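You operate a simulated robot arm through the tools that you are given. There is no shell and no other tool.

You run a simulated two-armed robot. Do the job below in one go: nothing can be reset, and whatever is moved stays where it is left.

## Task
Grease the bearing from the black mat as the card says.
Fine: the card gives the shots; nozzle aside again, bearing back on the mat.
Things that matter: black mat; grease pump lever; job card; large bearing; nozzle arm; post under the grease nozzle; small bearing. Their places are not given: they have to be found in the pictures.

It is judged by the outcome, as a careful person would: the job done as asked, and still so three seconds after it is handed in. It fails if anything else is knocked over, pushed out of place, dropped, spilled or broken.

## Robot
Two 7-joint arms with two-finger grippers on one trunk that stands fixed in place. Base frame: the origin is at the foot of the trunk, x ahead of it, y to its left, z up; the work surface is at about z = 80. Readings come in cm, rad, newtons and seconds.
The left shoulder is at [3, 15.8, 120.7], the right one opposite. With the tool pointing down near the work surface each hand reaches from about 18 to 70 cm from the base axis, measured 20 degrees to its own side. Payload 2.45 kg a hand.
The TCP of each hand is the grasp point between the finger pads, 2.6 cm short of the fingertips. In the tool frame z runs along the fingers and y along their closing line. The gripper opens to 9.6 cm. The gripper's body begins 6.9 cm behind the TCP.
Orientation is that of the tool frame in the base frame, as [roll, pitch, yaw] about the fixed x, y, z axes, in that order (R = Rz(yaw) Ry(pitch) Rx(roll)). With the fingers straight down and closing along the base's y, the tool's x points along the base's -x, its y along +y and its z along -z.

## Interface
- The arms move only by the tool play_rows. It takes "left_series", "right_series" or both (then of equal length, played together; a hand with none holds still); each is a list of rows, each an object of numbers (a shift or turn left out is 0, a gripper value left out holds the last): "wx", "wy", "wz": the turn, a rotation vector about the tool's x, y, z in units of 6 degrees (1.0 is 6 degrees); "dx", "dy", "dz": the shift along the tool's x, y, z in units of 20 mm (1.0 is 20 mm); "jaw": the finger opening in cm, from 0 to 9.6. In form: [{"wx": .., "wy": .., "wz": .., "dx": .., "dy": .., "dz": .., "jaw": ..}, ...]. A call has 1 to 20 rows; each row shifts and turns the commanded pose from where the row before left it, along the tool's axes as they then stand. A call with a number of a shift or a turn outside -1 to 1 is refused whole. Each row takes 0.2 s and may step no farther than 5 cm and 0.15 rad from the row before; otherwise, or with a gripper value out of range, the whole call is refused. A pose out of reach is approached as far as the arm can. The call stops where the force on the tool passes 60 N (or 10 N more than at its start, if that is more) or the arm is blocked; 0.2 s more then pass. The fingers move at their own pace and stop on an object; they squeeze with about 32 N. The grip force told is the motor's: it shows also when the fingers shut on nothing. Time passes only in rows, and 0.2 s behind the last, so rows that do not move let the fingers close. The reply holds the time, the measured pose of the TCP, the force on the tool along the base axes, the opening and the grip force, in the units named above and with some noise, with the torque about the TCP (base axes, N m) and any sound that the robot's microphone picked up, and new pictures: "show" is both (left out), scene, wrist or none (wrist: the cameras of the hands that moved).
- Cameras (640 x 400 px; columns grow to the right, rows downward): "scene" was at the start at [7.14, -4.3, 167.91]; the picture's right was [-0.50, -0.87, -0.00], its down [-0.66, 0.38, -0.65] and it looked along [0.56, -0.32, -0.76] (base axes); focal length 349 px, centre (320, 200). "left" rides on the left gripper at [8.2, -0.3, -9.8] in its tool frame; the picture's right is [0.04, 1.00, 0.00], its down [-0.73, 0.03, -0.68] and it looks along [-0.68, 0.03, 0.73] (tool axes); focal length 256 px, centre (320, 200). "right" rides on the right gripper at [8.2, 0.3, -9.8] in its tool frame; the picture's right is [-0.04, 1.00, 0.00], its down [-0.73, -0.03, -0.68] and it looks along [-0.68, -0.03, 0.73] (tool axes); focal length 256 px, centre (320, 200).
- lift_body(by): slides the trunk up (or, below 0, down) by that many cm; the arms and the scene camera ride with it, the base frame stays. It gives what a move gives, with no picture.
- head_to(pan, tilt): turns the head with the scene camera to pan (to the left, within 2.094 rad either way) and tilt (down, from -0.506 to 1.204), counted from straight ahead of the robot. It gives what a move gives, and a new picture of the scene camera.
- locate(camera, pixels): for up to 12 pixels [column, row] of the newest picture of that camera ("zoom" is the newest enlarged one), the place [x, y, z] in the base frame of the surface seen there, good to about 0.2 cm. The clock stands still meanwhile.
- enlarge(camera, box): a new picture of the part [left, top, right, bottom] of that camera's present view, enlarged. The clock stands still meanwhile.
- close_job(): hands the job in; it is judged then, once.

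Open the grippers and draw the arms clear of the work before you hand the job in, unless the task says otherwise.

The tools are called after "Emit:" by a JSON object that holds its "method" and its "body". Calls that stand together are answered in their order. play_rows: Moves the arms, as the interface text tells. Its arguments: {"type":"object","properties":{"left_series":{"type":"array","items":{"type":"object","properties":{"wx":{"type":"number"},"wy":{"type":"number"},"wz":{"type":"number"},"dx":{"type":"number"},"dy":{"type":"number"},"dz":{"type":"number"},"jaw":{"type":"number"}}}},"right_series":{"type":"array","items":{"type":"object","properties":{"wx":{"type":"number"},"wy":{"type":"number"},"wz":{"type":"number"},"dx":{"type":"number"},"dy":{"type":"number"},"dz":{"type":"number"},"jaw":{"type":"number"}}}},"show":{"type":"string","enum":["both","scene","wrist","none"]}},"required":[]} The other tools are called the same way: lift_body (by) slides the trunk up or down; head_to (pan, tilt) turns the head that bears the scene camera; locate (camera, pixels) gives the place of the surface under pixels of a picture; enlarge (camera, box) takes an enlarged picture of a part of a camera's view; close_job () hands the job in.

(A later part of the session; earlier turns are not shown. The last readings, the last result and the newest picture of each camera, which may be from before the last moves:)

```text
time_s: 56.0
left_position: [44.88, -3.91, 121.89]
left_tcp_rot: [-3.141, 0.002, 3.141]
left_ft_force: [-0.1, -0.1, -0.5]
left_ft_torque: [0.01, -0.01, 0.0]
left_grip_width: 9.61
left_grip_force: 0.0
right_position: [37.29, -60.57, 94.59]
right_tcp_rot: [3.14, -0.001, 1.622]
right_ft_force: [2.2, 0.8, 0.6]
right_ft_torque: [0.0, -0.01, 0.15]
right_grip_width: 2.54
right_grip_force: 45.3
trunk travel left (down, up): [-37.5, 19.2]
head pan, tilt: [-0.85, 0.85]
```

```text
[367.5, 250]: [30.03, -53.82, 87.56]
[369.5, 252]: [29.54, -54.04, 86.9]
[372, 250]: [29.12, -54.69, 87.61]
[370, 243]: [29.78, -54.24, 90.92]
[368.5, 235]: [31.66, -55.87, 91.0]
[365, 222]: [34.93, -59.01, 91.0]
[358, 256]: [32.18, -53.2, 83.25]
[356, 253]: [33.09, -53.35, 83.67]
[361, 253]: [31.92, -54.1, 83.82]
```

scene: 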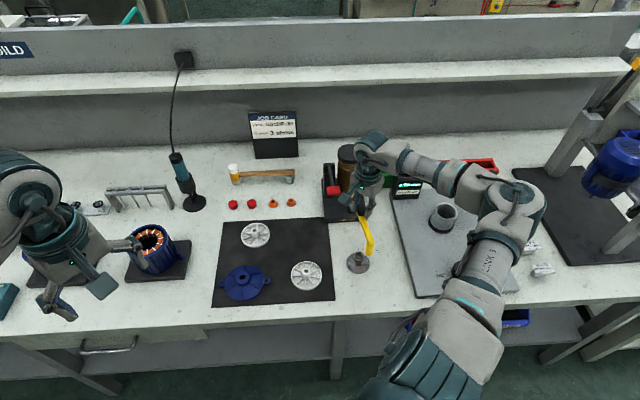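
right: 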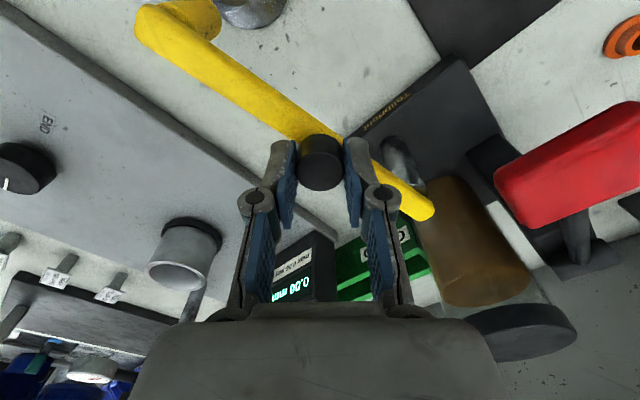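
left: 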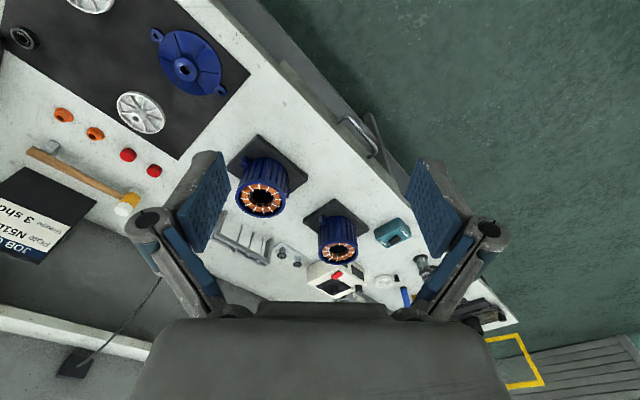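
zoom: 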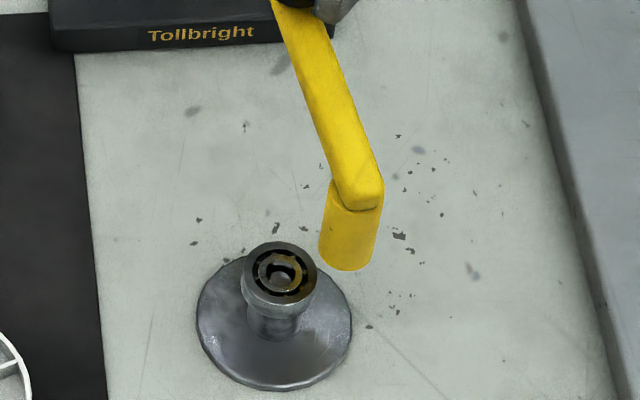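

The nozzle centre is about (29.9,-54.8), so about 9° remains. I swing 6° more and check.

Emit:
{"method": "play_rows", "body": {"right_series": [{"dx": 0.1693, "dy": 0.1471, "wz": 0.5}, {"dx": 0.1693, "dy": 0.1471, "wz": 0.5}, {}]}}

Emit:
{"method": "enlarge", "body": {"camera": "scene", "box": [340, 215, 390, 275]}}

Emit:
{"method": "enlarge", "body": {"camera": "right", "box": [120, 0, 280, 100]}}

```text
time_s: 56.9
left_position: [45.04, -3.88, 121.69]
left_tcp_rot: [3.141, 0.001, -3.141]
left_ft_force: [0.3, 0.2, -1.0]
left_ft_torque: [-0.01, 0.01, -0.05]
left_grip_width: 9.61
left_grip_force: 0.0
right_position: [37.84, -59.86, 94.62]
right_tcp_rot: [3.141, -0.001, 1.519]
right_ft_force: [6.6, 0.7, -1.9]
right_ft_torque: [-0.35, -0.25, 0.27]
right_grip_width: 2.56
right_grip_force: 45.1
trunk travel left (down, up): [-37.5, 19.2]
head pan, tilt: [-0.85, 0.85]
```

scene: 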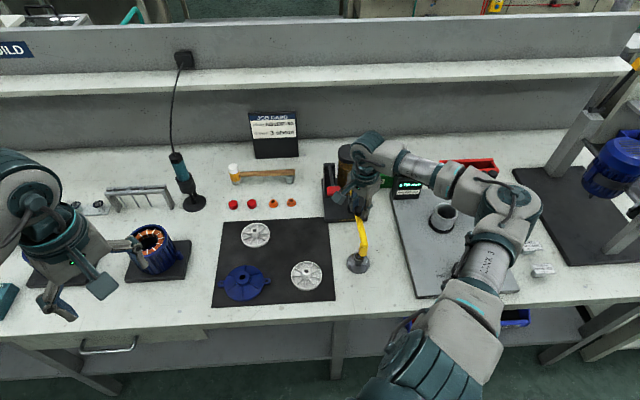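
right: 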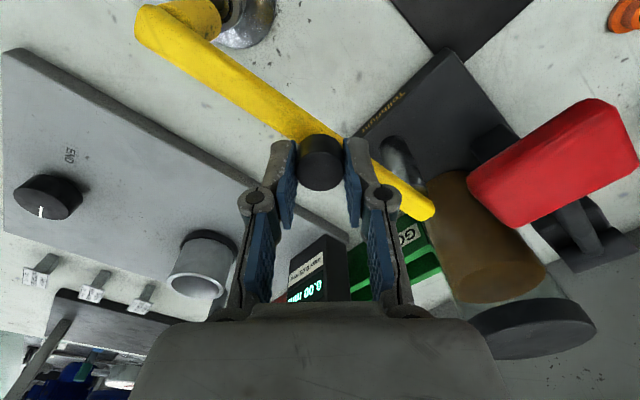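

```text
6.67 times, centred on (365, 245) of scene
```

zoom: 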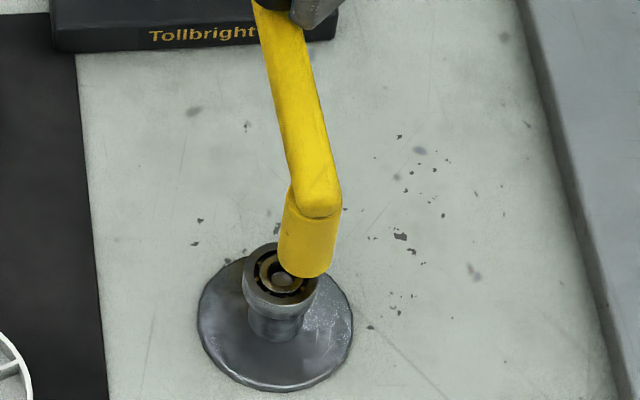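

```text
4.00 times, centred on (200, 50) of right
```

zoom: 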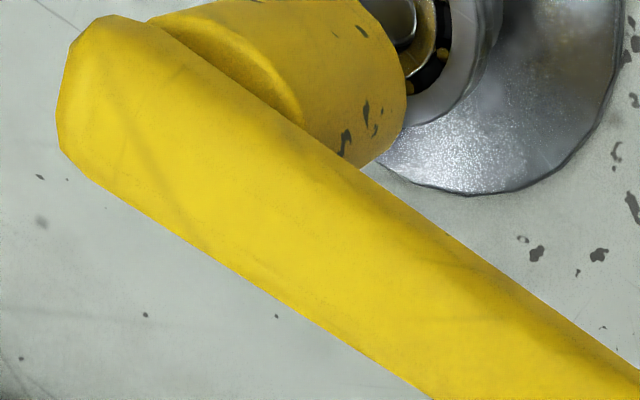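

I locate the nozzle and bearing on fresh zooms to find the remaining offset.

Emit:
{"method": "enlarge", "body": {"camera": "scene", "box": [343, 230, 375, 265]}}

Emit:
{"method": "locate", "body": {"camera": "zoom", "pixels": [[320, 200], [300, 180], [350, 180], [330, 230], [280, 210], [375, 200]]}}

```text
11.43 times, centred on (359, 248) of scene
```

zoom: 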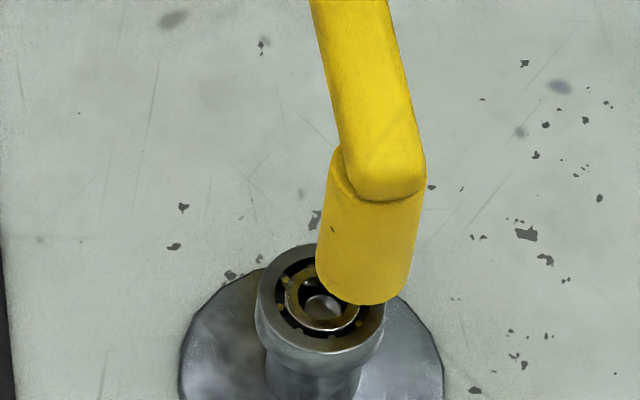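

```text
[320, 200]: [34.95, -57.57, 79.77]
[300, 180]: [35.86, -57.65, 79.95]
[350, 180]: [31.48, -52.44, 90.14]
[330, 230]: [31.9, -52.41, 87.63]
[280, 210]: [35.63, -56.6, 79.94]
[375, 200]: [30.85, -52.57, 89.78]
```

I locate points across the nozzle's front face and the bearing rim.

Emit:
{"method": "locate", "body": {"camera": "zoom", "pixels": [[370, 250], [345, 250], [395, 250], [370, 290], [350, 285], [395, 285], [322, 335], [265, 300], [380, 325], [300, 252], [323, 310], [330, 260]]}}

Emit:
{"method": "enlarge", "body": {"camera": "right", "box": [180, 0, 300, 75]}}

Emit:
{"method": "locate", "body": {"camera": "zoom", "pixels": [[60, 60], [100, 40], [140, 90], [100, 110], [190, 60], [240, 80], [150, 20], [40, 20]]}}

```text
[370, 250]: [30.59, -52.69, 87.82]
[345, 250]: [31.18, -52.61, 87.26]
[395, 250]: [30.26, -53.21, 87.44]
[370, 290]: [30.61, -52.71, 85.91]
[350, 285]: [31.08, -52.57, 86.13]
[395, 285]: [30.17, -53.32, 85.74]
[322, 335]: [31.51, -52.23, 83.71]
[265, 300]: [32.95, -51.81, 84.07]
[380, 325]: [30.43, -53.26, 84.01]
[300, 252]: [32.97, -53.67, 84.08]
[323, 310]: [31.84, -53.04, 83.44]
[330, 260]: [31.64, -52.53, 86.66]
```

```text
5.33 times, centred on (240, 38) of right
```

zoom: 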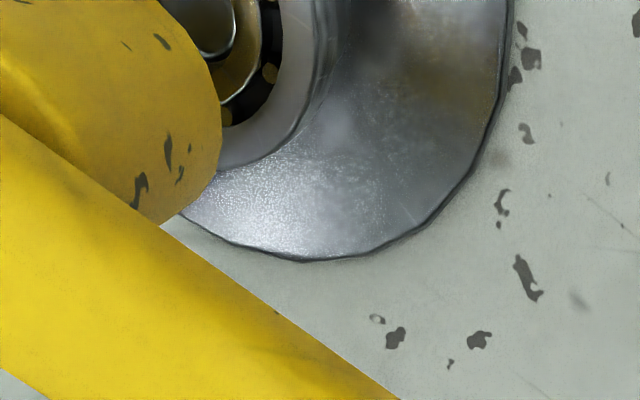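

```text
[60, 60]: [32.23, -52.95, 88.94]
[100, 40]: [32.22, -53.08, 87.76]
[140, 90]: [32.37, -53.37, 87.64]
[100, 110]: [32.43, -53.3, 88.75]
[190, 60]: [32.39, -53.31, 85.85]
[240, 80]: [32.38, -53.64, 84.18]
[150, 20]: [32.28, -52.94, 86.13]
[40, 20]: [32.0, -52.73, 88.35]
```

The nozzle axis is at about (31.35,-53.6), so ~2.9° remain to the post at (31.88,-52.9). I swing that last bit.

Emit:
{"method": "play_rows", "body": {"right_series": [{"dx": 0.0815, "dy": 0.071, "wz": 0.24}, {"dx": 0.0815, "dy": 0.071, "wz": 0.24}, {}, {}]}}

Emit:
{"method": "enlarge", "body": {"camera": "scene", "box": [343, 230, 375, 265]}}

Emit:
{"method": "locate", "body": {"camera": "zoom", "pixels": [[320, 230], [300, 250], [340, 250], [360, 250], [380, 250], [290, 270], [320, 270], [350, 275]]}}

```text
time_s: 57.9
left_position: [44.91, -3.89, 121.76]
left_tcp_rot: [-3.141, 0.001, 3.141]
left_ft_force: [0.3, 0.0, 0.5]
left_ft_torque: [0.0, 0.0, 0.02]
left_grip_width: 9.6
left_grip_force: 0.0
right_position: [38.15, -59.75, 94.53]
right_tcp_rot: [3.141, 0.0, 1.469]
right_ft_force: [7.6, -1.3, -0.6]
right_ft_torque: [0.24, -0.18, 0.31]
right_grip_width: 2.56
right_grip_force: 44.8
trunk travel left (down, up): [-37.5, 19.2]
head pan, tilt: [-0.85, 0.85]
```

scene: 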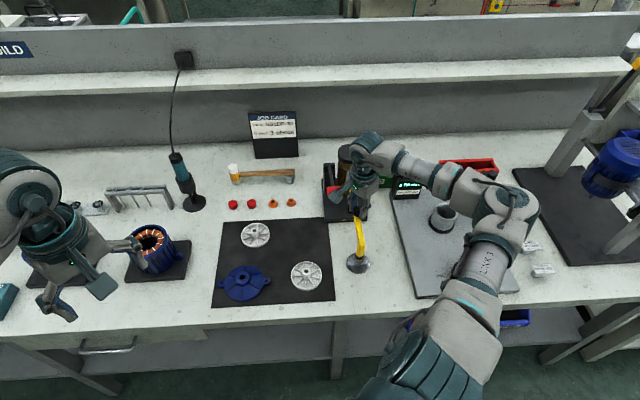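
right: 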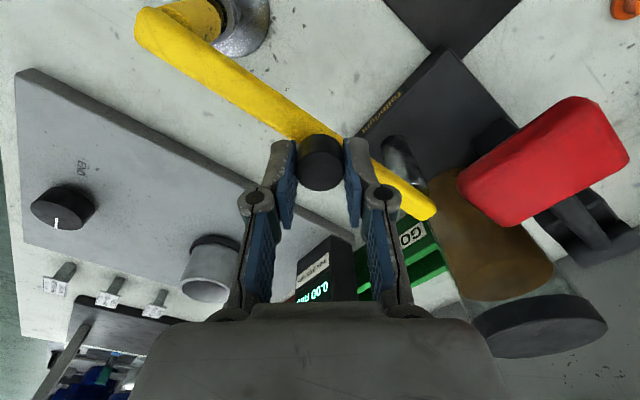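

```text
11.43 times, centred on (359, 248) of scene
```

zoom: 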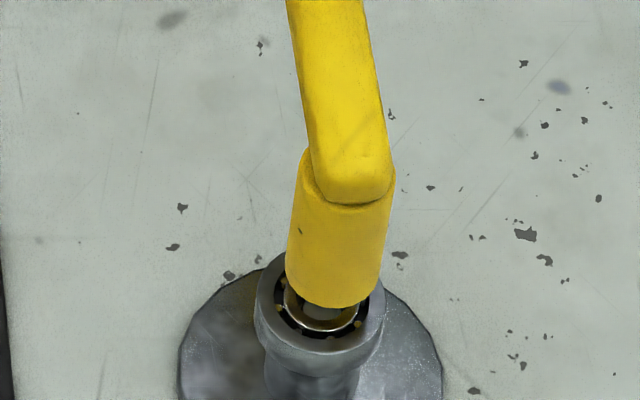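

```text
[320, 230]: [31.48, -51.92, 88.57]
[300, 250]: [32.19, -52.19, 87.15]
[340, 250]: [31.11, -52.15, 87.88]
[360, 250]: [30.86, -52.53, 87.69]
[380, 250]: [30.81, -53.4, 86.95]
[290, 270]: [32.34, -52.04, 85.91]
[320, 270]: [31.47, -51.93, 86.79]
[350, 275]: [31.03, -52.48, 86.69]
```

The nozzle is nearly over the bearing; about 0.6° more would centre it. I add that and check again.

Emit:
{"method": "play_rows", "body": {"right_series": [{"dx": 0.036, "dy": 0.031, "wz": 0.11}, {}, {}]}}

Emit:
{"method": "enlarge", "body": {"camera": "scene", "box": [343, 230, 375, 265]}}

Emit:
{"method": "enlarge", "body": {"camera": "right", "box": [130, 0, 290, 100]}}

```text
time_s: 58.6
left_position: [45.02, -3.92, 121.77]
left_tcp_rot: [3.141, 0.003, 3.141]
left_ft_force: [0.1, 0.1, 0.0]
left_ft_torque: [0.03, -0.03, -0.01]
left_grip_width: 9.62
left_grip_force: 0.0
right_position: [38.16, -59.53, 94.55]
right_tcp_rot: [3.142, -0.001, 1.454]
right_ft_force: [1.9, -3.7, 1.7]
right_ft_torque: [0.04, -0.02, -0.07]
right_grip_width: 2.55
right_grip_force: 44.9
trunk travel left (down, up): [-37.5, 19.2]
head pan, tilt: [-0.85, 0.85]
```

scene: 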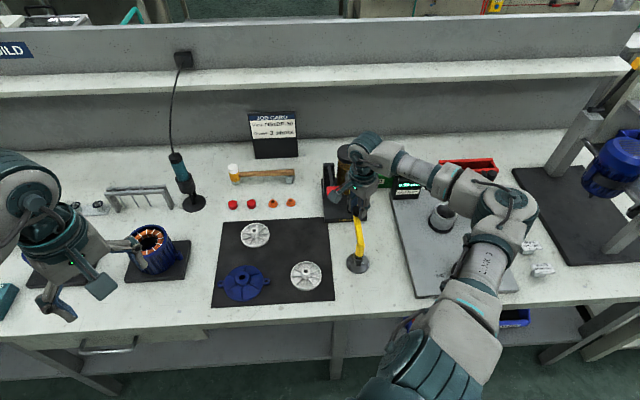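
right: 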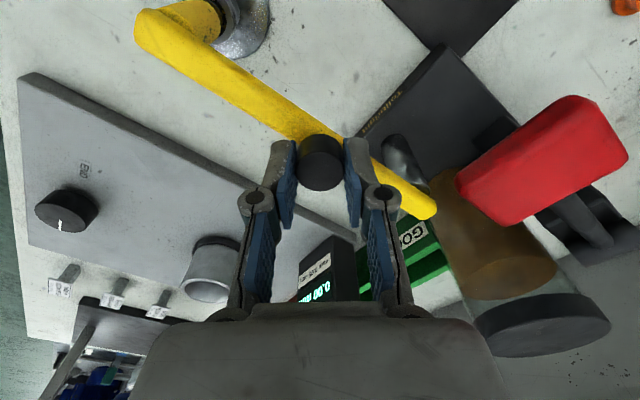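

```text
11.43 times, centred on (359, 248) of scene
```

zoom: 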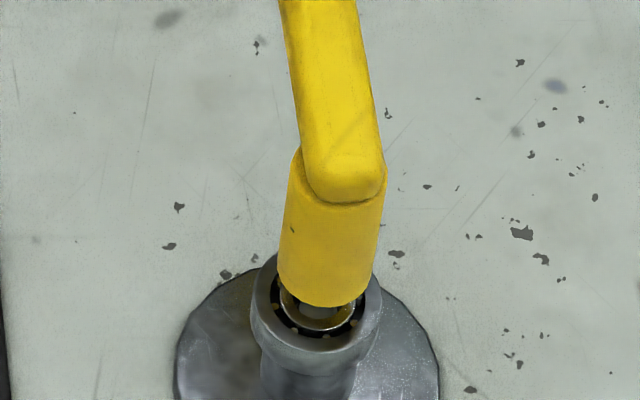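

```text
4.00 times, centred on (210, 50) of right
```

zoom: 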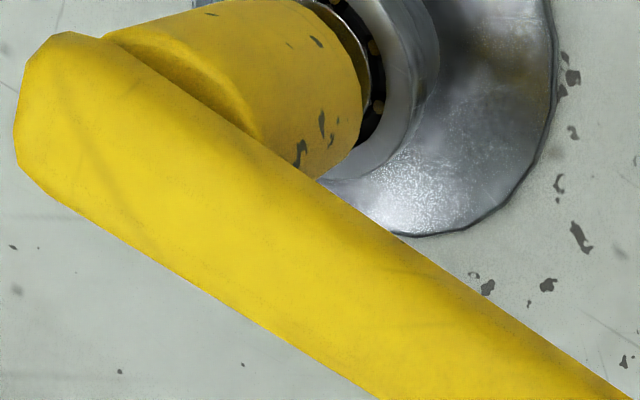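

The nozzle axis now matches the bearing axis within about 0.1 cm. I release the knob and rise straight up.

Emit:
{"method": "play_rows", "body": {"right_series": [{"jaw": 3.2}, {"jaw": 4.2}, {"jaw": 5}, {}, {"dz": -0.3}, {"dz": -0.5}, {"dz": -0.6}, {"dz": -0.6}, {"dz": -0.6}, {"dz": -0.6}, {"dz": -0.6}, {"dz": -0.6}, {"dz": -0.6}, {"jaw": 0}, {}, {}]}}

Emit:
{"method": "enlarge", "body": {"camera": "scene", "box": [320, 175, 400, 275]}}

```text
time_s: 62.0
left_position: [44.87, -3.95, 121.81]
left_tcp_rot: [-3.142, 0.002, 3.14]
left_ft_force: [-0.5, -0.1, -0.5]
left_ft_torque: [-0.04, -0.03, -0.01]
left_grip_width: 9.59
left_grip_force: 0.0
right_position: [38.29, -59.55, 104.57]
right_tcp_rot: [3.141, 0.0, 1.457]
right_ft_force: [-0.1, 0.4, 0.4]
right_ft_torque: [-0.01, 0.01, 0.02]
right_grip_width: 0.0
right_grip_force: 28.6
trunk travel left (down, up): [-37.5, 19.2]
head pan, tilt: [-0.85, 0.85]
```

scene: 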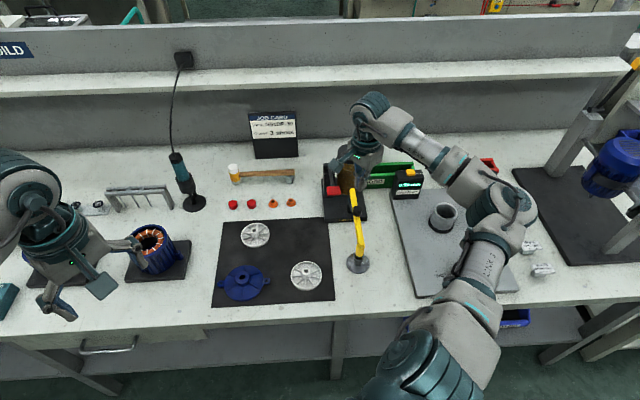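
right: 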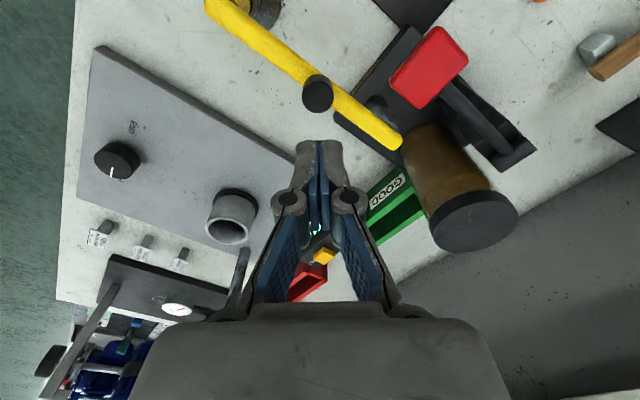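

```text
4.00 times, centred on (360, 225) of scene
```

zoom: 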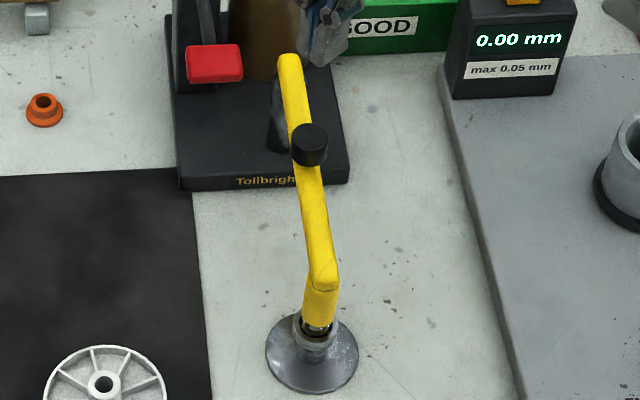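

The nozzle stayed over the bearing. I locate the red lever handle (wrist (428,68), scene zoom (214,63)) precisely before pressing.

Emit:
{"method": "enlarge", "body": {"camera": "right", "box": [360, 0, 550, 180]}}

Emit:
{"method": "locate", "body": {"camera": "right", "pixels": [[433, 28], [392, 78], [463, 62], [423, 105], [428, 68], [445, 85], [475, 110], [500, 150], [522, 152], [470, 210]]}}

Emit:
{"method": "locate", "body": {"camera": "scene", "pixels": [[327, 186], [340, 185], [328, 194.5], [340, 194], [333.5, 190], [330, 175]]}}

```text
2.22 times, centred on (455, 90) of right
```

zoom: 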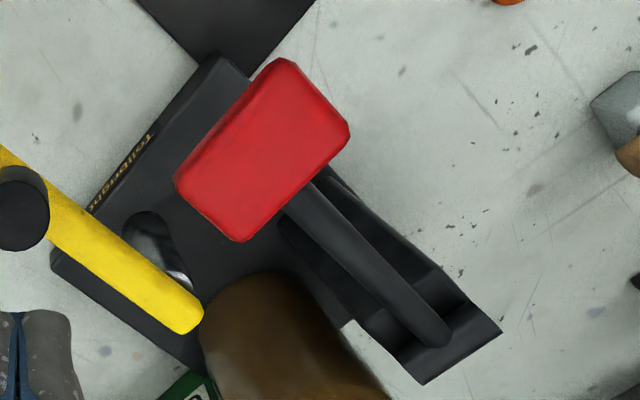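

```text
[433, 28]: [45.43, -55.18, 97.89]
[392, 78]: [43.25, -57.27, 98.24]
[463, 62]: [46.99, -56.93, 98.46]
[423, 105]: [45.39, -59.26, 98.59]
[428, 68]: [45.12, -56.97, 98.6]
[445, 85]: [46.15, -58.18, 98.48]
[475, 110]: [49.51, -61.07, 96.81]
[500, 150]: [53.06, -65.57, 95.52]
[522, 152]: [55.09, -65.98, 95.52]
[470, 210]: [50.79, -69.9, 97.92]
```

```text
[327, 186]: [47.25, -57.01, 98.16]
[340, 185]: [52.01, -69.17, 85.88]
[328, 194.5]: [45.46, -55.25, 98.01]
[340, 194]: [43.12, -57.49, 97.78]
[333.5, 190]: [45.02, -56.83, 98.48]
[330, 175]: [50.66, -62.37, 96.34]
```

The handle centre is (45.2,-57.1), top z 98.4. I move the closed fingertips above it.

Emit:
{"method": "play_rows", "body": {"right_series": [{"dx": 0.268, "dy": 0.553}, {"dx": 0.268, "dy": 0.553}, {"dx": 0.268, "dy": 0.553}, {"dx": 0.268, "dy": 0.553}, {"dx": 0.268, "dy": 0.553}, {"dx": 0.268, "dy": 0.553}, {}]}}

Emit:
{"method": "enlarge", "body": {"camera": "right", "box": [230, 50, 430, 190]}}

```text
time_s: 63.6
left_position: [44.96, -3.9, 121.8]
left_tcp_rot: [3.141, 0.002, -3.142]
left_ft_force: [-0.2, 0.1, -1.1]
left_ft_torque: [-0.04, -0.01, -0.01]
left_grip_width: 9.58
left_grip_force: 0.1
right_position: [45.12, -57.12, 104.59]
right_tcp_rot: [3.141, 0.001, 1.458]
right_ft_force: [0.5, -0.7, -0.1]
right_ft_torque: [-0.03, -0.02, 0.03]
right_grip_width: 0.0
right_grip_force: 28.1
trunk travel left (down, up): [-37.5, 19.2]
head pan, tilt: [-0.85, 0.85]
```

scene: 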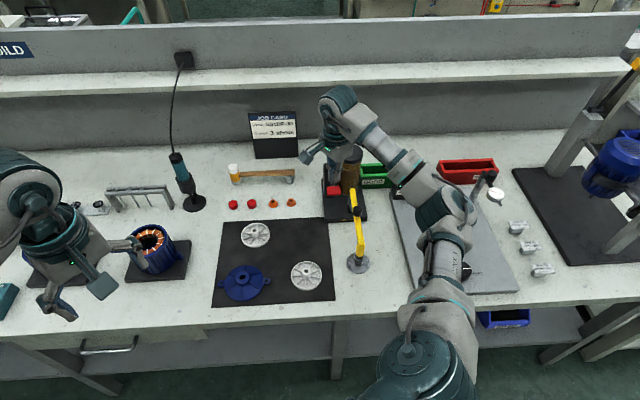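
right: 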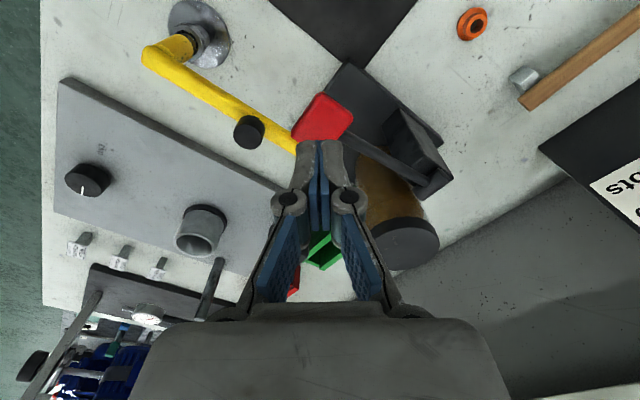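

```text
2.86 times, centred on (330, 120) of right
```

zoom: 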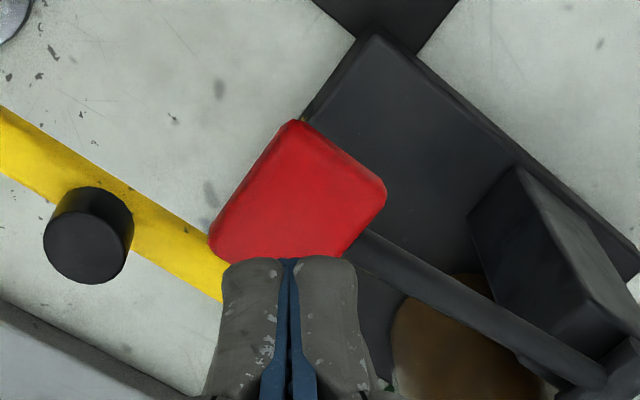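

Fingertips are right over the red handle. I lower to contact and a little beyond, watching force and sound.

Emit:
{"method": "play_rows", "body": {"right_series": [{"dz": 0.4}, {"dz": 0.4}, {"dz": 0.4}, {"dz": 0.4}, {"dz": 0.3}, {"dz": 0.3}, {}], "show": "wrist"}}

```text
time_s: 65.2
left_position: [44.89, -3.83, 121.66]
left_tcp_rot: [-3.141, 0.001, -3.141]
left_ft_force: [0.2, 0.8, 0.5]
left_ft_torque: [-0.02, -0.03, 0.02]
left_grip_width: 9.6
left_grip_force: 0.0
right_position: [45.17, -57.08, 100.26]
right_tcp_rot: [3.139, -0.001, 1.457]
right_ft_force: [0.6, 1.9, 3.0]
right_ft_torque: [0.01, 0.0, 0.04]
right_grip_width: 0.0
right_grip_force: 28.4
trunk travel left (down, up): [-37.5, 19.2]
head pan, tilt: [-0.85, 0.85]
```

right: 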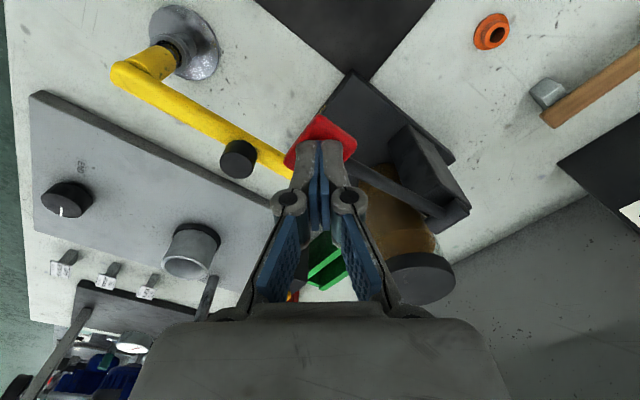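

Contact is light (3 N). I press on down in small steps, listening for a click.

Emit:
{"method": "play_rows", "body": {"right_series": [{"dz": 0.2}, {"dz": 0.2}, {"dz": 0.2}, {"dz": 0.2}, {"dz": 0.2}, {"dz": 0.2}], "show": "both"}}

Emit:
{"method": "enlarge", "body": {"camera": "scene", "box": [300, 140, 400, 220]}}

```text
time_s: 66.7
left_position: [44.88, -3.78, 121.76]
left_tcp_rot: [-3.14, 0.004, -3.14]
left_ft_force: [0.2, 0.6, -0.5]
left_ft_torque: [0.02, 0.01, 0.0]
left_grip_width: 9.63
left_grip_force: 0.1
right_position: [45.01, -57.04, 97.82]
right_tcp_rot: [3.139, -0.002, 1.457]
right_ft_force: [0.5, 2.0, 2.9]
right_ft_torque: [0.03, -0.04, 0.03]
right_grip_width: 0.01
right_grip_force: 28.2
trunk travel left (down, up): [-37.5, 19.2]
head pan, tilt: [-0.85, 0.85]
```

scene: 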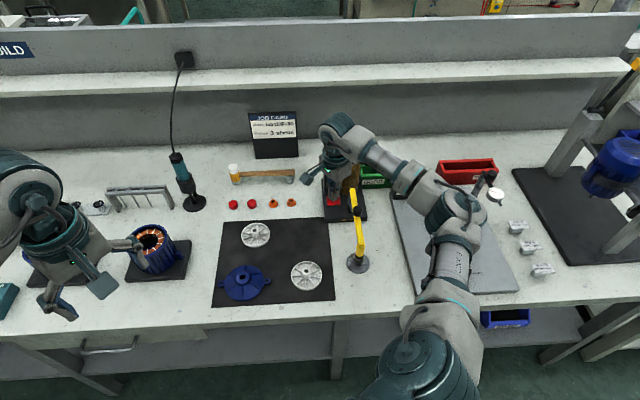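
right: 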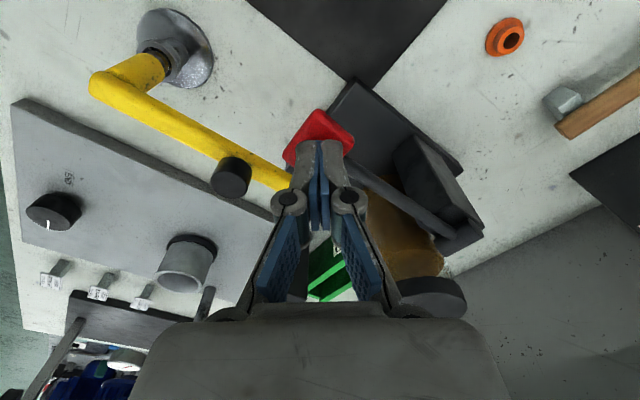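

```text
5.00 times, centred on (350, 180) of scene
```

zoom: 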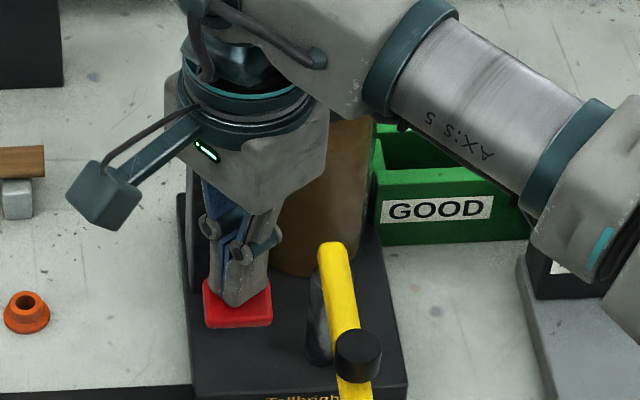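

The lever goes down easily (3 N) and follows the tips. I keep pressing.

Emit:
{"method": "play_rows", "body": {"right_series": [{"dz": 0.2}, {"dz": 0.2}, {"dz": 0.2}, {"dz": 0.2}, {"dz": 0.2}], "show": "wrist"}}

```text
time_s: 67.8
left_position: [44.63, -3.47, 121.79]
left_tcp_rot: [-3.138, 0.002, 3.141]
left_ft_force: [0.3, -0.8, 0.2]
left_ft_torque: [-0.01, -0.01, 0.01]
left_grip_width: 9.61
left_grip_force: 0.0
right_position: [44.95, -57.04, 96.5]
right_tcp_rot: [3.129, 0.003, 1.456]
right_ft_force: [5.7, -6.7, 38.1]
right_ft_torque: [-0.57, -0.35, 0.0]
right_grip_width: 0.01
right_grip_force: 27.8
trunk travel left (down, up): [-37.5, 19.2]
head pan, tilt: [-0.85, 0.85]
```

right: 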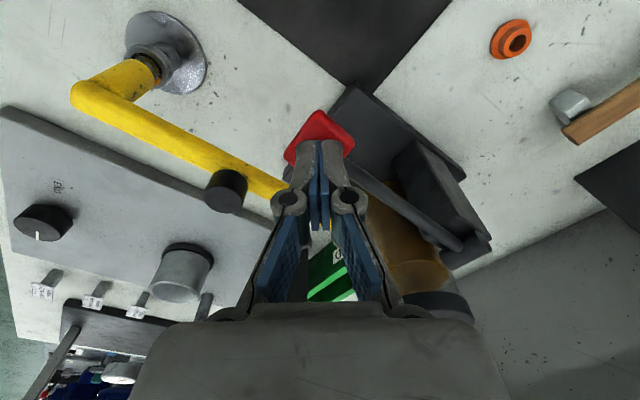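

The lever is at its bottom stop (38 N at TCP z 96.5). I raise the hand to let the lever come back up, and listen.

Emit:
{"method": "play_rows", "body": {"right_series": [{"dz": -0.3}, {"dz": -0.3}, {"dz": -0.3}, {"dz": -0.3}, {"dz": -0.4}, {"dz": -0.4}, {"dz": -0.4}, {"dz": -0.4}, {"dz": -0.4}, {}, {}]}}

Emit:
{"method": "enlarge", "body": {"camera": "scene", "box": [310, 160, 400, 275]}}

Emit:
{"method": "enlarge", "body": {"camera": "right", "box": [120, 0, 460, 210]}}

```text
time_s: 70.2
left_position: [44.84, -3.79, 121.83]
left_tcp_rot: [-3.141, 0.002, 3.141]
left_ft_force: [0.3, 0.9, 0.1]
left_ft_torque: [-0.02, 0.01, -0.02]
left_grip_width: 9.63
left_grip_force: 0.0
right_position: [45.05, -57.07, 102.23]
right_tcp_rot: [3.141, 0.0, 1.456]
right_ft_force: [0.0, 0.5, 0.9]
right_ft_torque: [0.0, 0.02, 0.02]
right_grip_width: 0.0
right_grip_force: 28.5
trunk travel left (down, up): [-37.5, 19.2]
head pan, tilt: [-0.85, 0.85]
```

scene: 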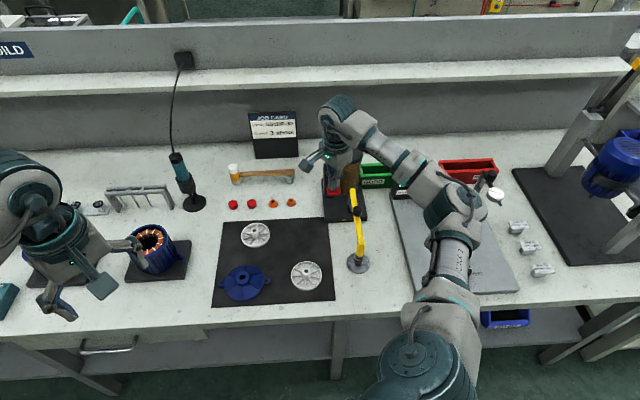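
right: 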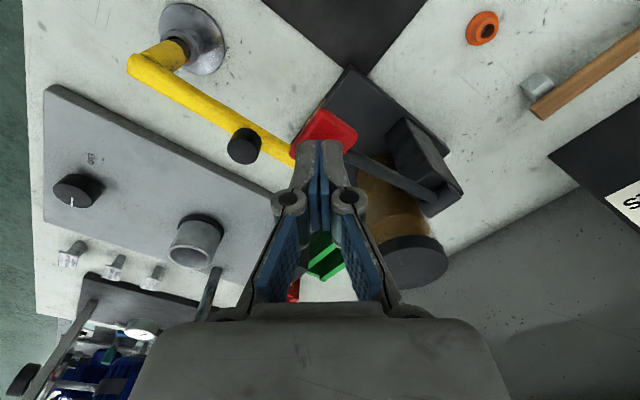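

```text
3.48 times, centred on (355, 218) of scene
```

zoom: 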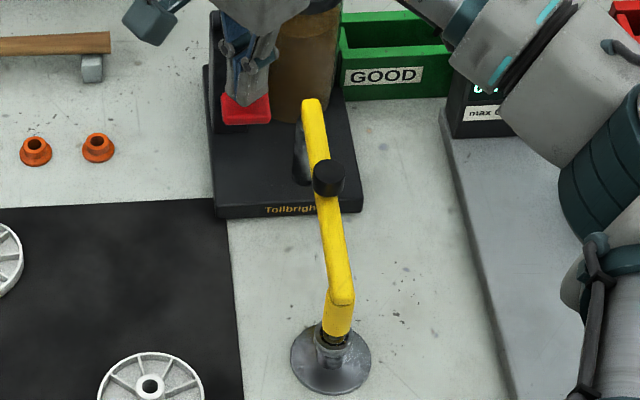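

```text
1.88 times, centred on (290, 105) of right
```

zoom: 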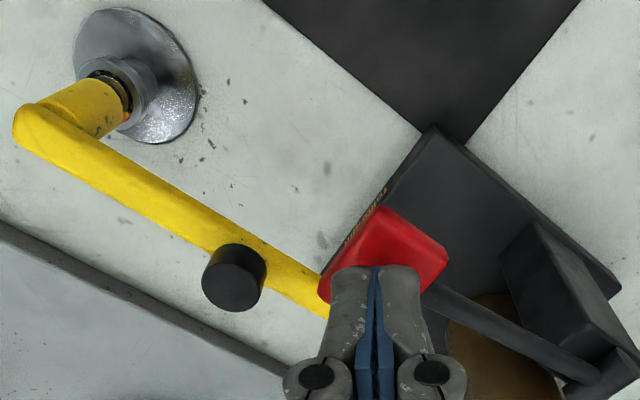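

No sound was noted. I check whether the lever returned to its top position.

Emit:
{"method": "locate", "body": {"camera": "zoom", "pixels": [[380, 220], [335, 275], [430, 255], [380, 250], [500, 320], [590, 370], [115, 75], [70, 95], [140, 85]]}}

Emit:
{"method": "enlarge", "body": {"camera": "scene", "box": [340, 240, 376, 275]}}

Emit:
{"method": "enlarge", "body": {"camera": "right", "box": [110, 0, 240, 90]}}

```text
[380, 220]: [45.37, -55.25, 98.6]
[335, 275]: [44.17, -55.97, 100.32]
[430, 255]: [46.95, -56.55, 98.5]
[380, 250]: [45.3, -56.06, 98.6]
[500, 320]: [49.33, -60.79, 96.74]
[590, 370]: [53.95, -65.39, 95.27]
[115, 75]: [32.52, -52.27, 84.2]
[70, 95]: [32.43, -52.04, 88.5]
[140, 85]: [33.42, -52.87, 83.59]
```

```text
11.43 times, centred on (358, 258) of scene
```

zoom: 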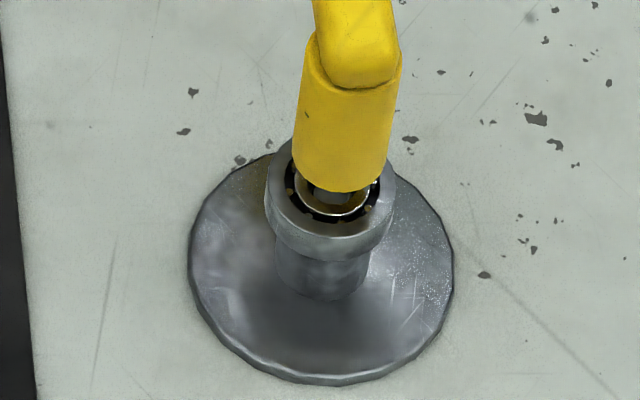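

```text
4.44 times, centred on (175, 45) of right
```

zoom: 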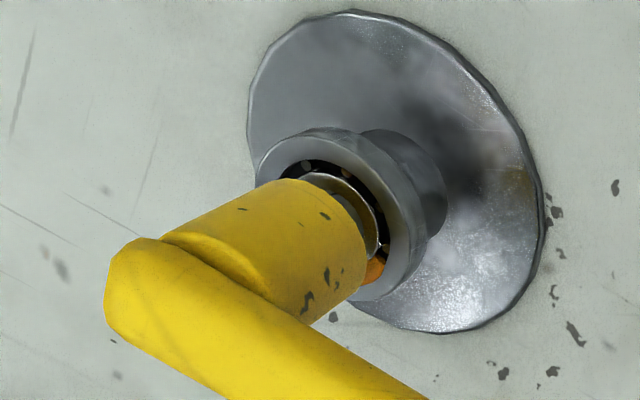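

The lever is back at the top (98.6). An orange blob shows at the bearing, wrist zoom (373,270); I look closer to see if it is a grease shot.

Emit:
{"method": "enlarge", "body": {"camera": "right", "box": [160, 25, 215, 65]}}

Emit:
{"method": "enlarge", "body": {"camera": "scene", "box": [349, 246, 367, 262]}}

```text
10.00 times, centred on (188, 45) of right
```

zoom: 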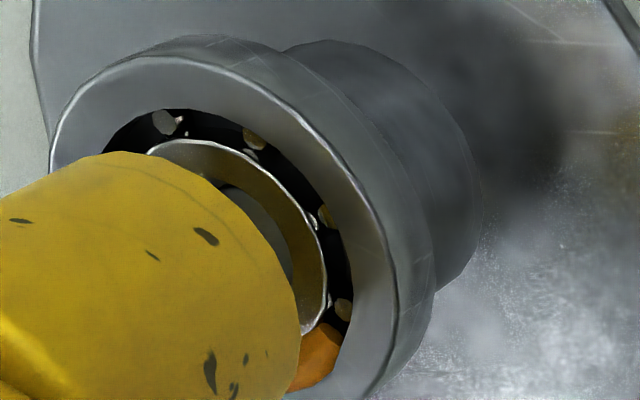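

```text
16.00 times, centred on (358, 254) of scene
```

zoom: 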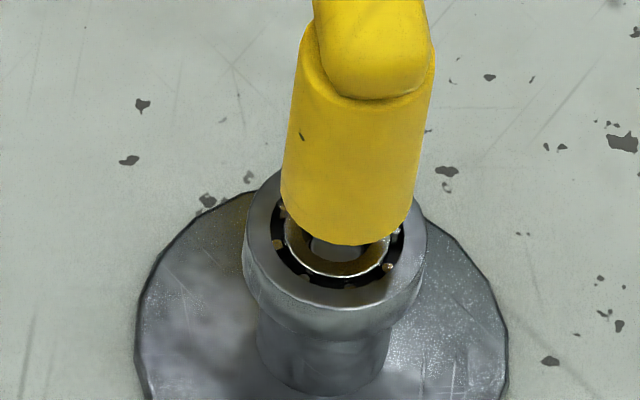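

There is an orange grease blob in the ball race, so shot 1 registered. I press the lever a second time with the same full stroke and let it return.

Emit:
{"method": "play_rows", "body": {"right_series": [{"dz": 0.4}, {"dz": 0.4}, {"dz": 0.4}, {"dz": 0.4}, {"dz": 0.4}, {"dz": 0.4}, {"dz": 0.2}, {"dz": 0.2}, {"dz": 0.2}, {"dz": 0.2}, {}, {"dz": -0.4}, {"dz": -0.4}, {"dz": -0.4}, {"dz": -0.4}, {"dz": -0.4}, {"dz": -0.4}, {"dz": -0.4}, {"dz": -0.4}, {}]}}

Emit:
{"method": "enlarge", "body": {"camera": "right", "box": [160, 25, 215, 65]}}

Emit:
{"method": "enlarge", "body": {"camera": "scene", "box": [349, 246, 367, 262]}}

```text
time_s: 74.5
left_position: [44.9, -3.84, 121.82]
left_tcp_rot: [-3.14, 0.002, 3.141]
left_ft_force: [0.4, -0.5, -0.2]
left_ft_torque: [0.01, 0.01, 0.01]
left_grip_width: 9.61
left_grip_force: 0.1
right_position: [45.11, -57.11, 102.36]
right_tcp_rot: [-3.14, -0.001, 1.459]
right_ft_force: [0.7, 0.1, -0.3]
right_ft_torque: [0.04, 0.0, 0.01]
right_grip_width: 0.0
right_grip_force: 28.5
trunk travel left (down, up): [-37.5, 19.2]
head pan, tilt: [-0.85, 0.85]
```

scene: 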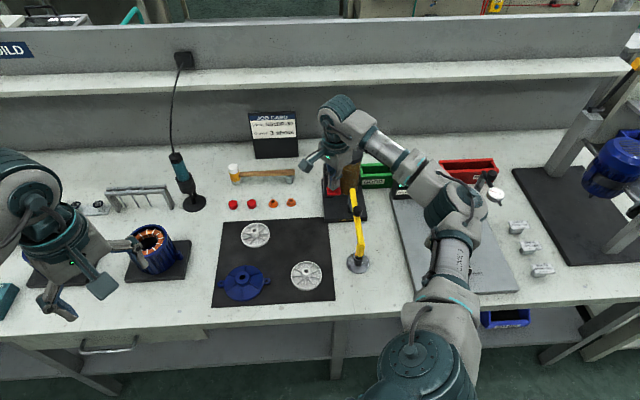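
right: 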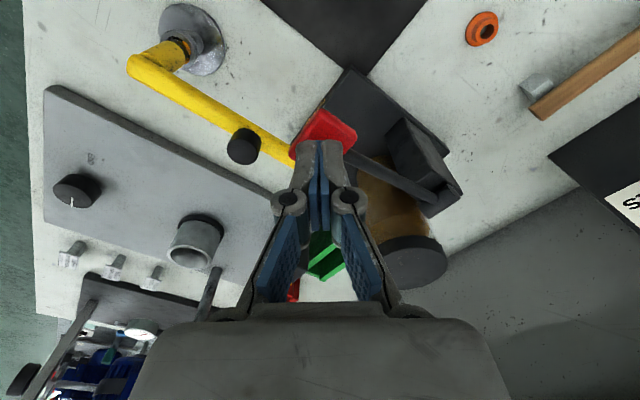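

```text
10.00 times, centred on (188, 45) of right
```

zoom: 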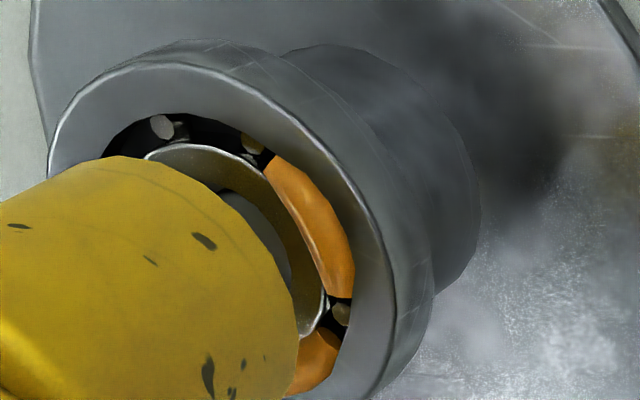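

```text
16.00 times, centred on (358, 254) of scene
```

zoom: 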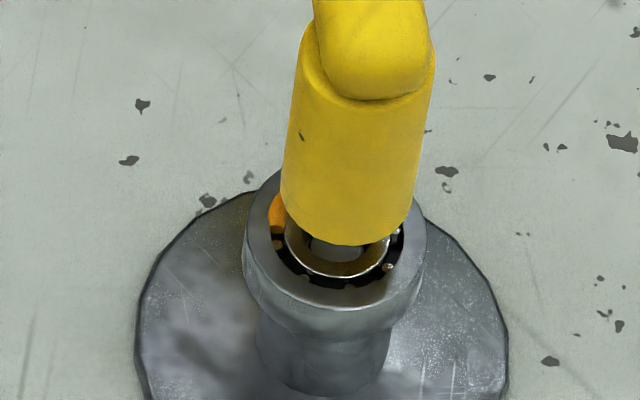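

A second grease segment appeared in the race, so two shots are in. I press once more for the third.

Emit:
{"method": "play_rows", "body": {"right_series": [{"dz": 0.4}, {"dz": 0.4}, {"dz": 0.4}, {"dz": 0.4}, {"dz": 0.4}, {"dz": 0.4}, {"dz": 0.2}, {"dz": 0.2}, {"dz": 0.2}, {"dz": 0.2}, {}, {"dz": -0.4}, {"dz": -0.4}, {"dz": -0.4}, {"dz": -0.4}, {"dz": -0.4}, {"dz": -0.4}, {"dz": -0.4}, {"dz": -0.4}, {}]}}

Emit:
{"method": "enlarge", "body": {"camera": "right", "box": [160, 25, 215, 65]}}

Emit:
{"method": "enlarge", "body": {"camera": "scene", "box": [349, 246, 367, 262]}}

```text
time_s: 78.7
left_position: [44.9, -3.84, 121.89]
left_tcp_rot: [3.141, -0.001, -3.14]
left_ft_force: [-0.6, 0.9, -0.3]
left_ft_torque: [-0.02, -0.01, 0.03]
left_grip_width: 9.61
left_grip_force: 0.1
right_position: [45.1, -57.05, 102.09]
right_tcp_rot: [-3.141, 0.0, 1.457]
right_ft_force: [-0.5, 0.1, -0.4]
right_ft_torque: [0.0, -0.02, 0.03]
right_grip_width: 0.0
right_grip_force: 28.6
trunk travel left (down, up): [-37.5, 19.2]
head pan, tilt: [-0.85, 0.85]
```

scene: 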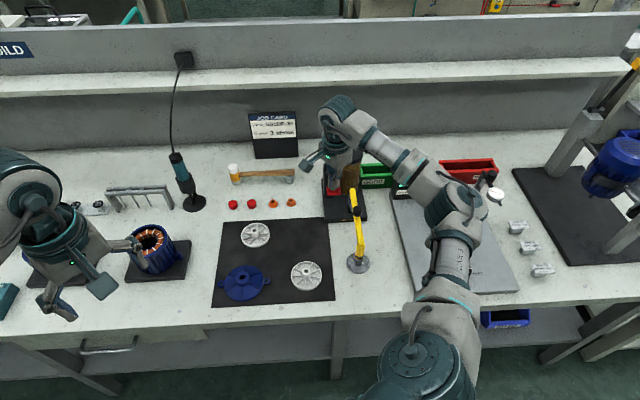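
right: 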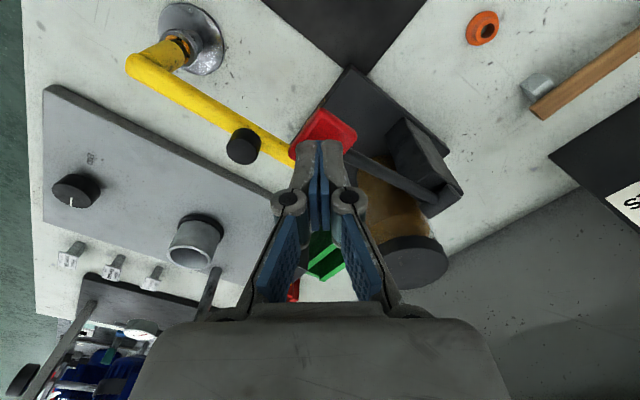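

```text
10.00 times, centred on (188, 45) of right
```

zoom: 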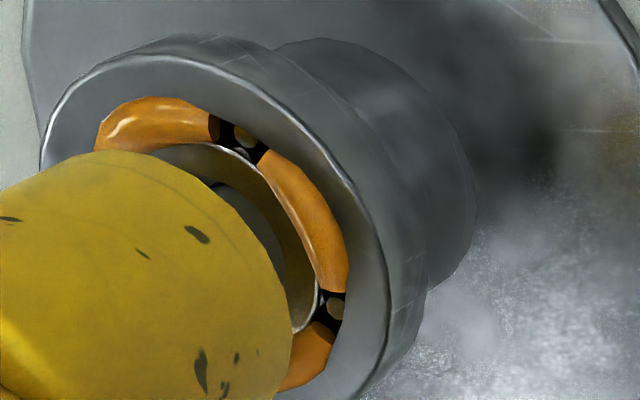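

```text
16.00 times, centred on (358, 254) of scene
```

zoom: 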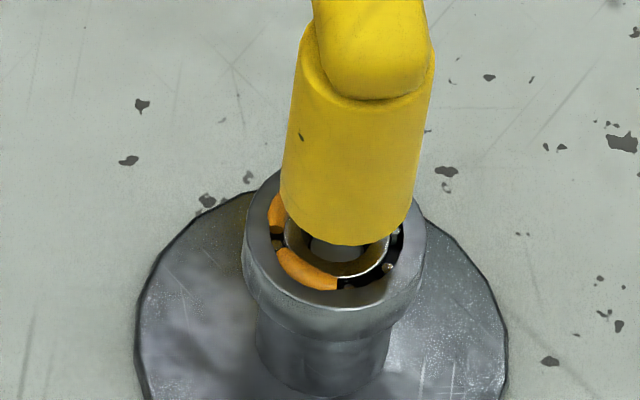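

Three grease segments are in the race: 3 shots done. Now I rise clear of the lever, go back over the knob with the jaw open and look.

Emit:
{"method": "play_rows", "body": {"right_series": [{"dz": -0.4}, {"dz": -0.4}, {"dz": -0.4}, {"dx": -0.268, "dy": -0.553}, {"dx": -0.268, "dy": -0.553}, {"dx": -0.268, "dy": -0.553}, {"dx": -0.268, "dy": -0.553}, {"dx": -0.268, "dy": -0.553}, {"dx": -0.268, "dy": -0.553}, {"jaw": 5}, {}, {}]}}

Emit:
{"method": "enlarge", "body": {"camera": "right", "box": [230, 50, 430, 175]}}

```text
time_s: 81.2
left_position: [44.78, -3.77, 121.79]
left_tcp_rot: [-3.142, 0.002, 3.141]
left_ft_force: [-0.5, -0.4, 0.3]
left_ft_torque: [0.02, 0.01, 0.01]
left_grip_width: 9.6
left_grip_force: 0.0
right_position: [38.22, -59.44, 104.5]
right_tcp_rot: [3.14, 0.0, 1.457]
right_ft_force: [-0.8, -0.5, -0.5]
right_ft_torque: [0.01, 0.02, -0.02]
right_grip_width: 4.96
right_grip_force: 0.1
trunk travel left (down, up): [-37.5, 19.2]
head pan, tilt: [-0.85, 0.85]
```

scene: 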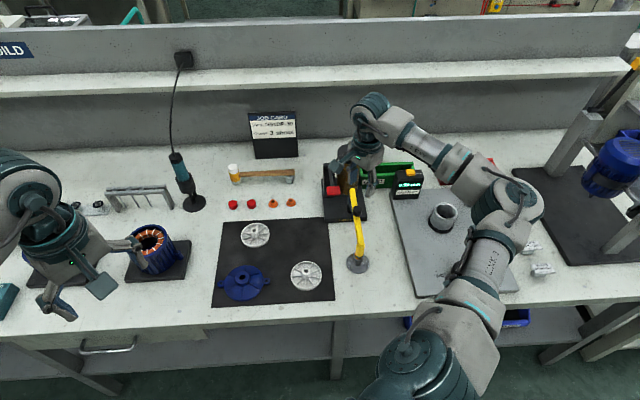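
right: 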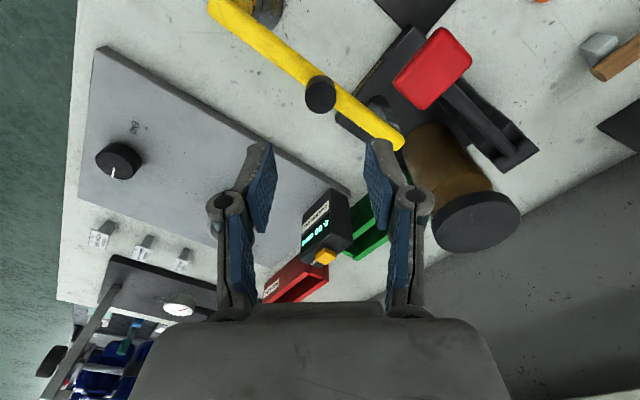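

```text
3.20 times, centred on (330, 112) of right
```

zoom: 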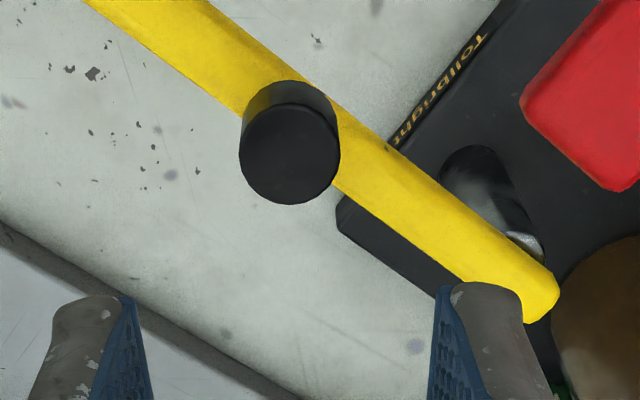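

The knob is centred between the fingers as before. I descend the same 10 cm and close on it.

Emit:
{"method": "play_rows", "body": {"right_series": [{"dz": 0.6}, {"dz": 0.6}, {"dz": 0.6}, {"dz": 0.6}, {"dz": 0.6}, {"dz": 0.6}, {"dz": 0.6}, {"dz": 0.5}, {"dz": 0.3}, {}, {"jaw": 3.5}, {"jaw": 2.8}, {"jaw": 2.2}, {"jaw": 2.2}, {"jaw": 2.2}]}}

```text
time_s: 84.5
left_position: [44.89, -3.89, 121.75]
left_tcp_rot: [3.141, 0.002, 3.141]
left_ft_force: [0.1, -0.5, -0.1]
left_ft_torque: [0.0, 0.03, 0.01]
left_grip_width: 9.59
left_grip_force: 0.0
right_position: [38.08, -59.58, 94.58]
right_tcp_rot: [3.141, 0.0, 1.458]
right_ft_force: [0.2, -0.8, -0.9]
right_ft_torque: [-0.11, 0.02, -0.02]
right_grip_width: 2.54
right_grip_force: 44.6
trunk travel left (down, up): [-37.5, 19.2]
head pan, tilt: [-0.85, 0.85]
```

scene: 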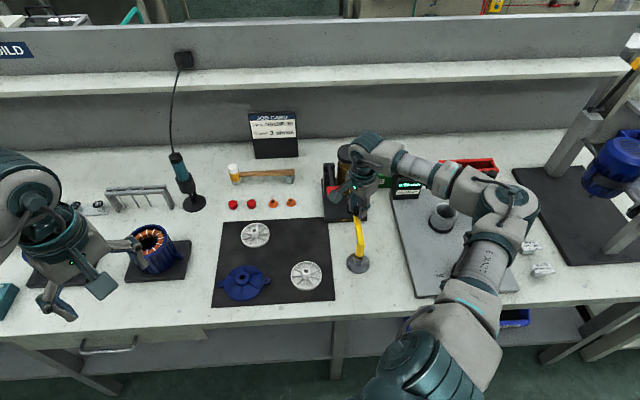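
right: 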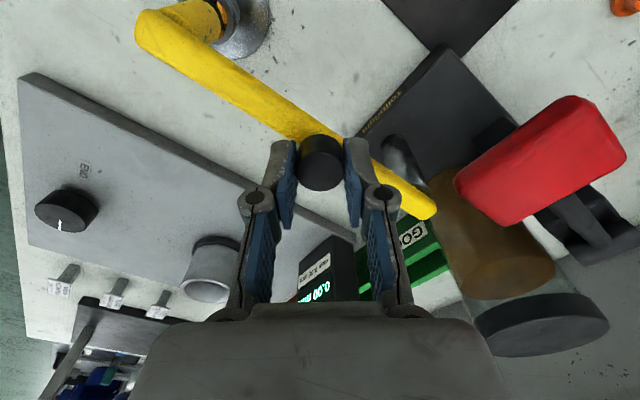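

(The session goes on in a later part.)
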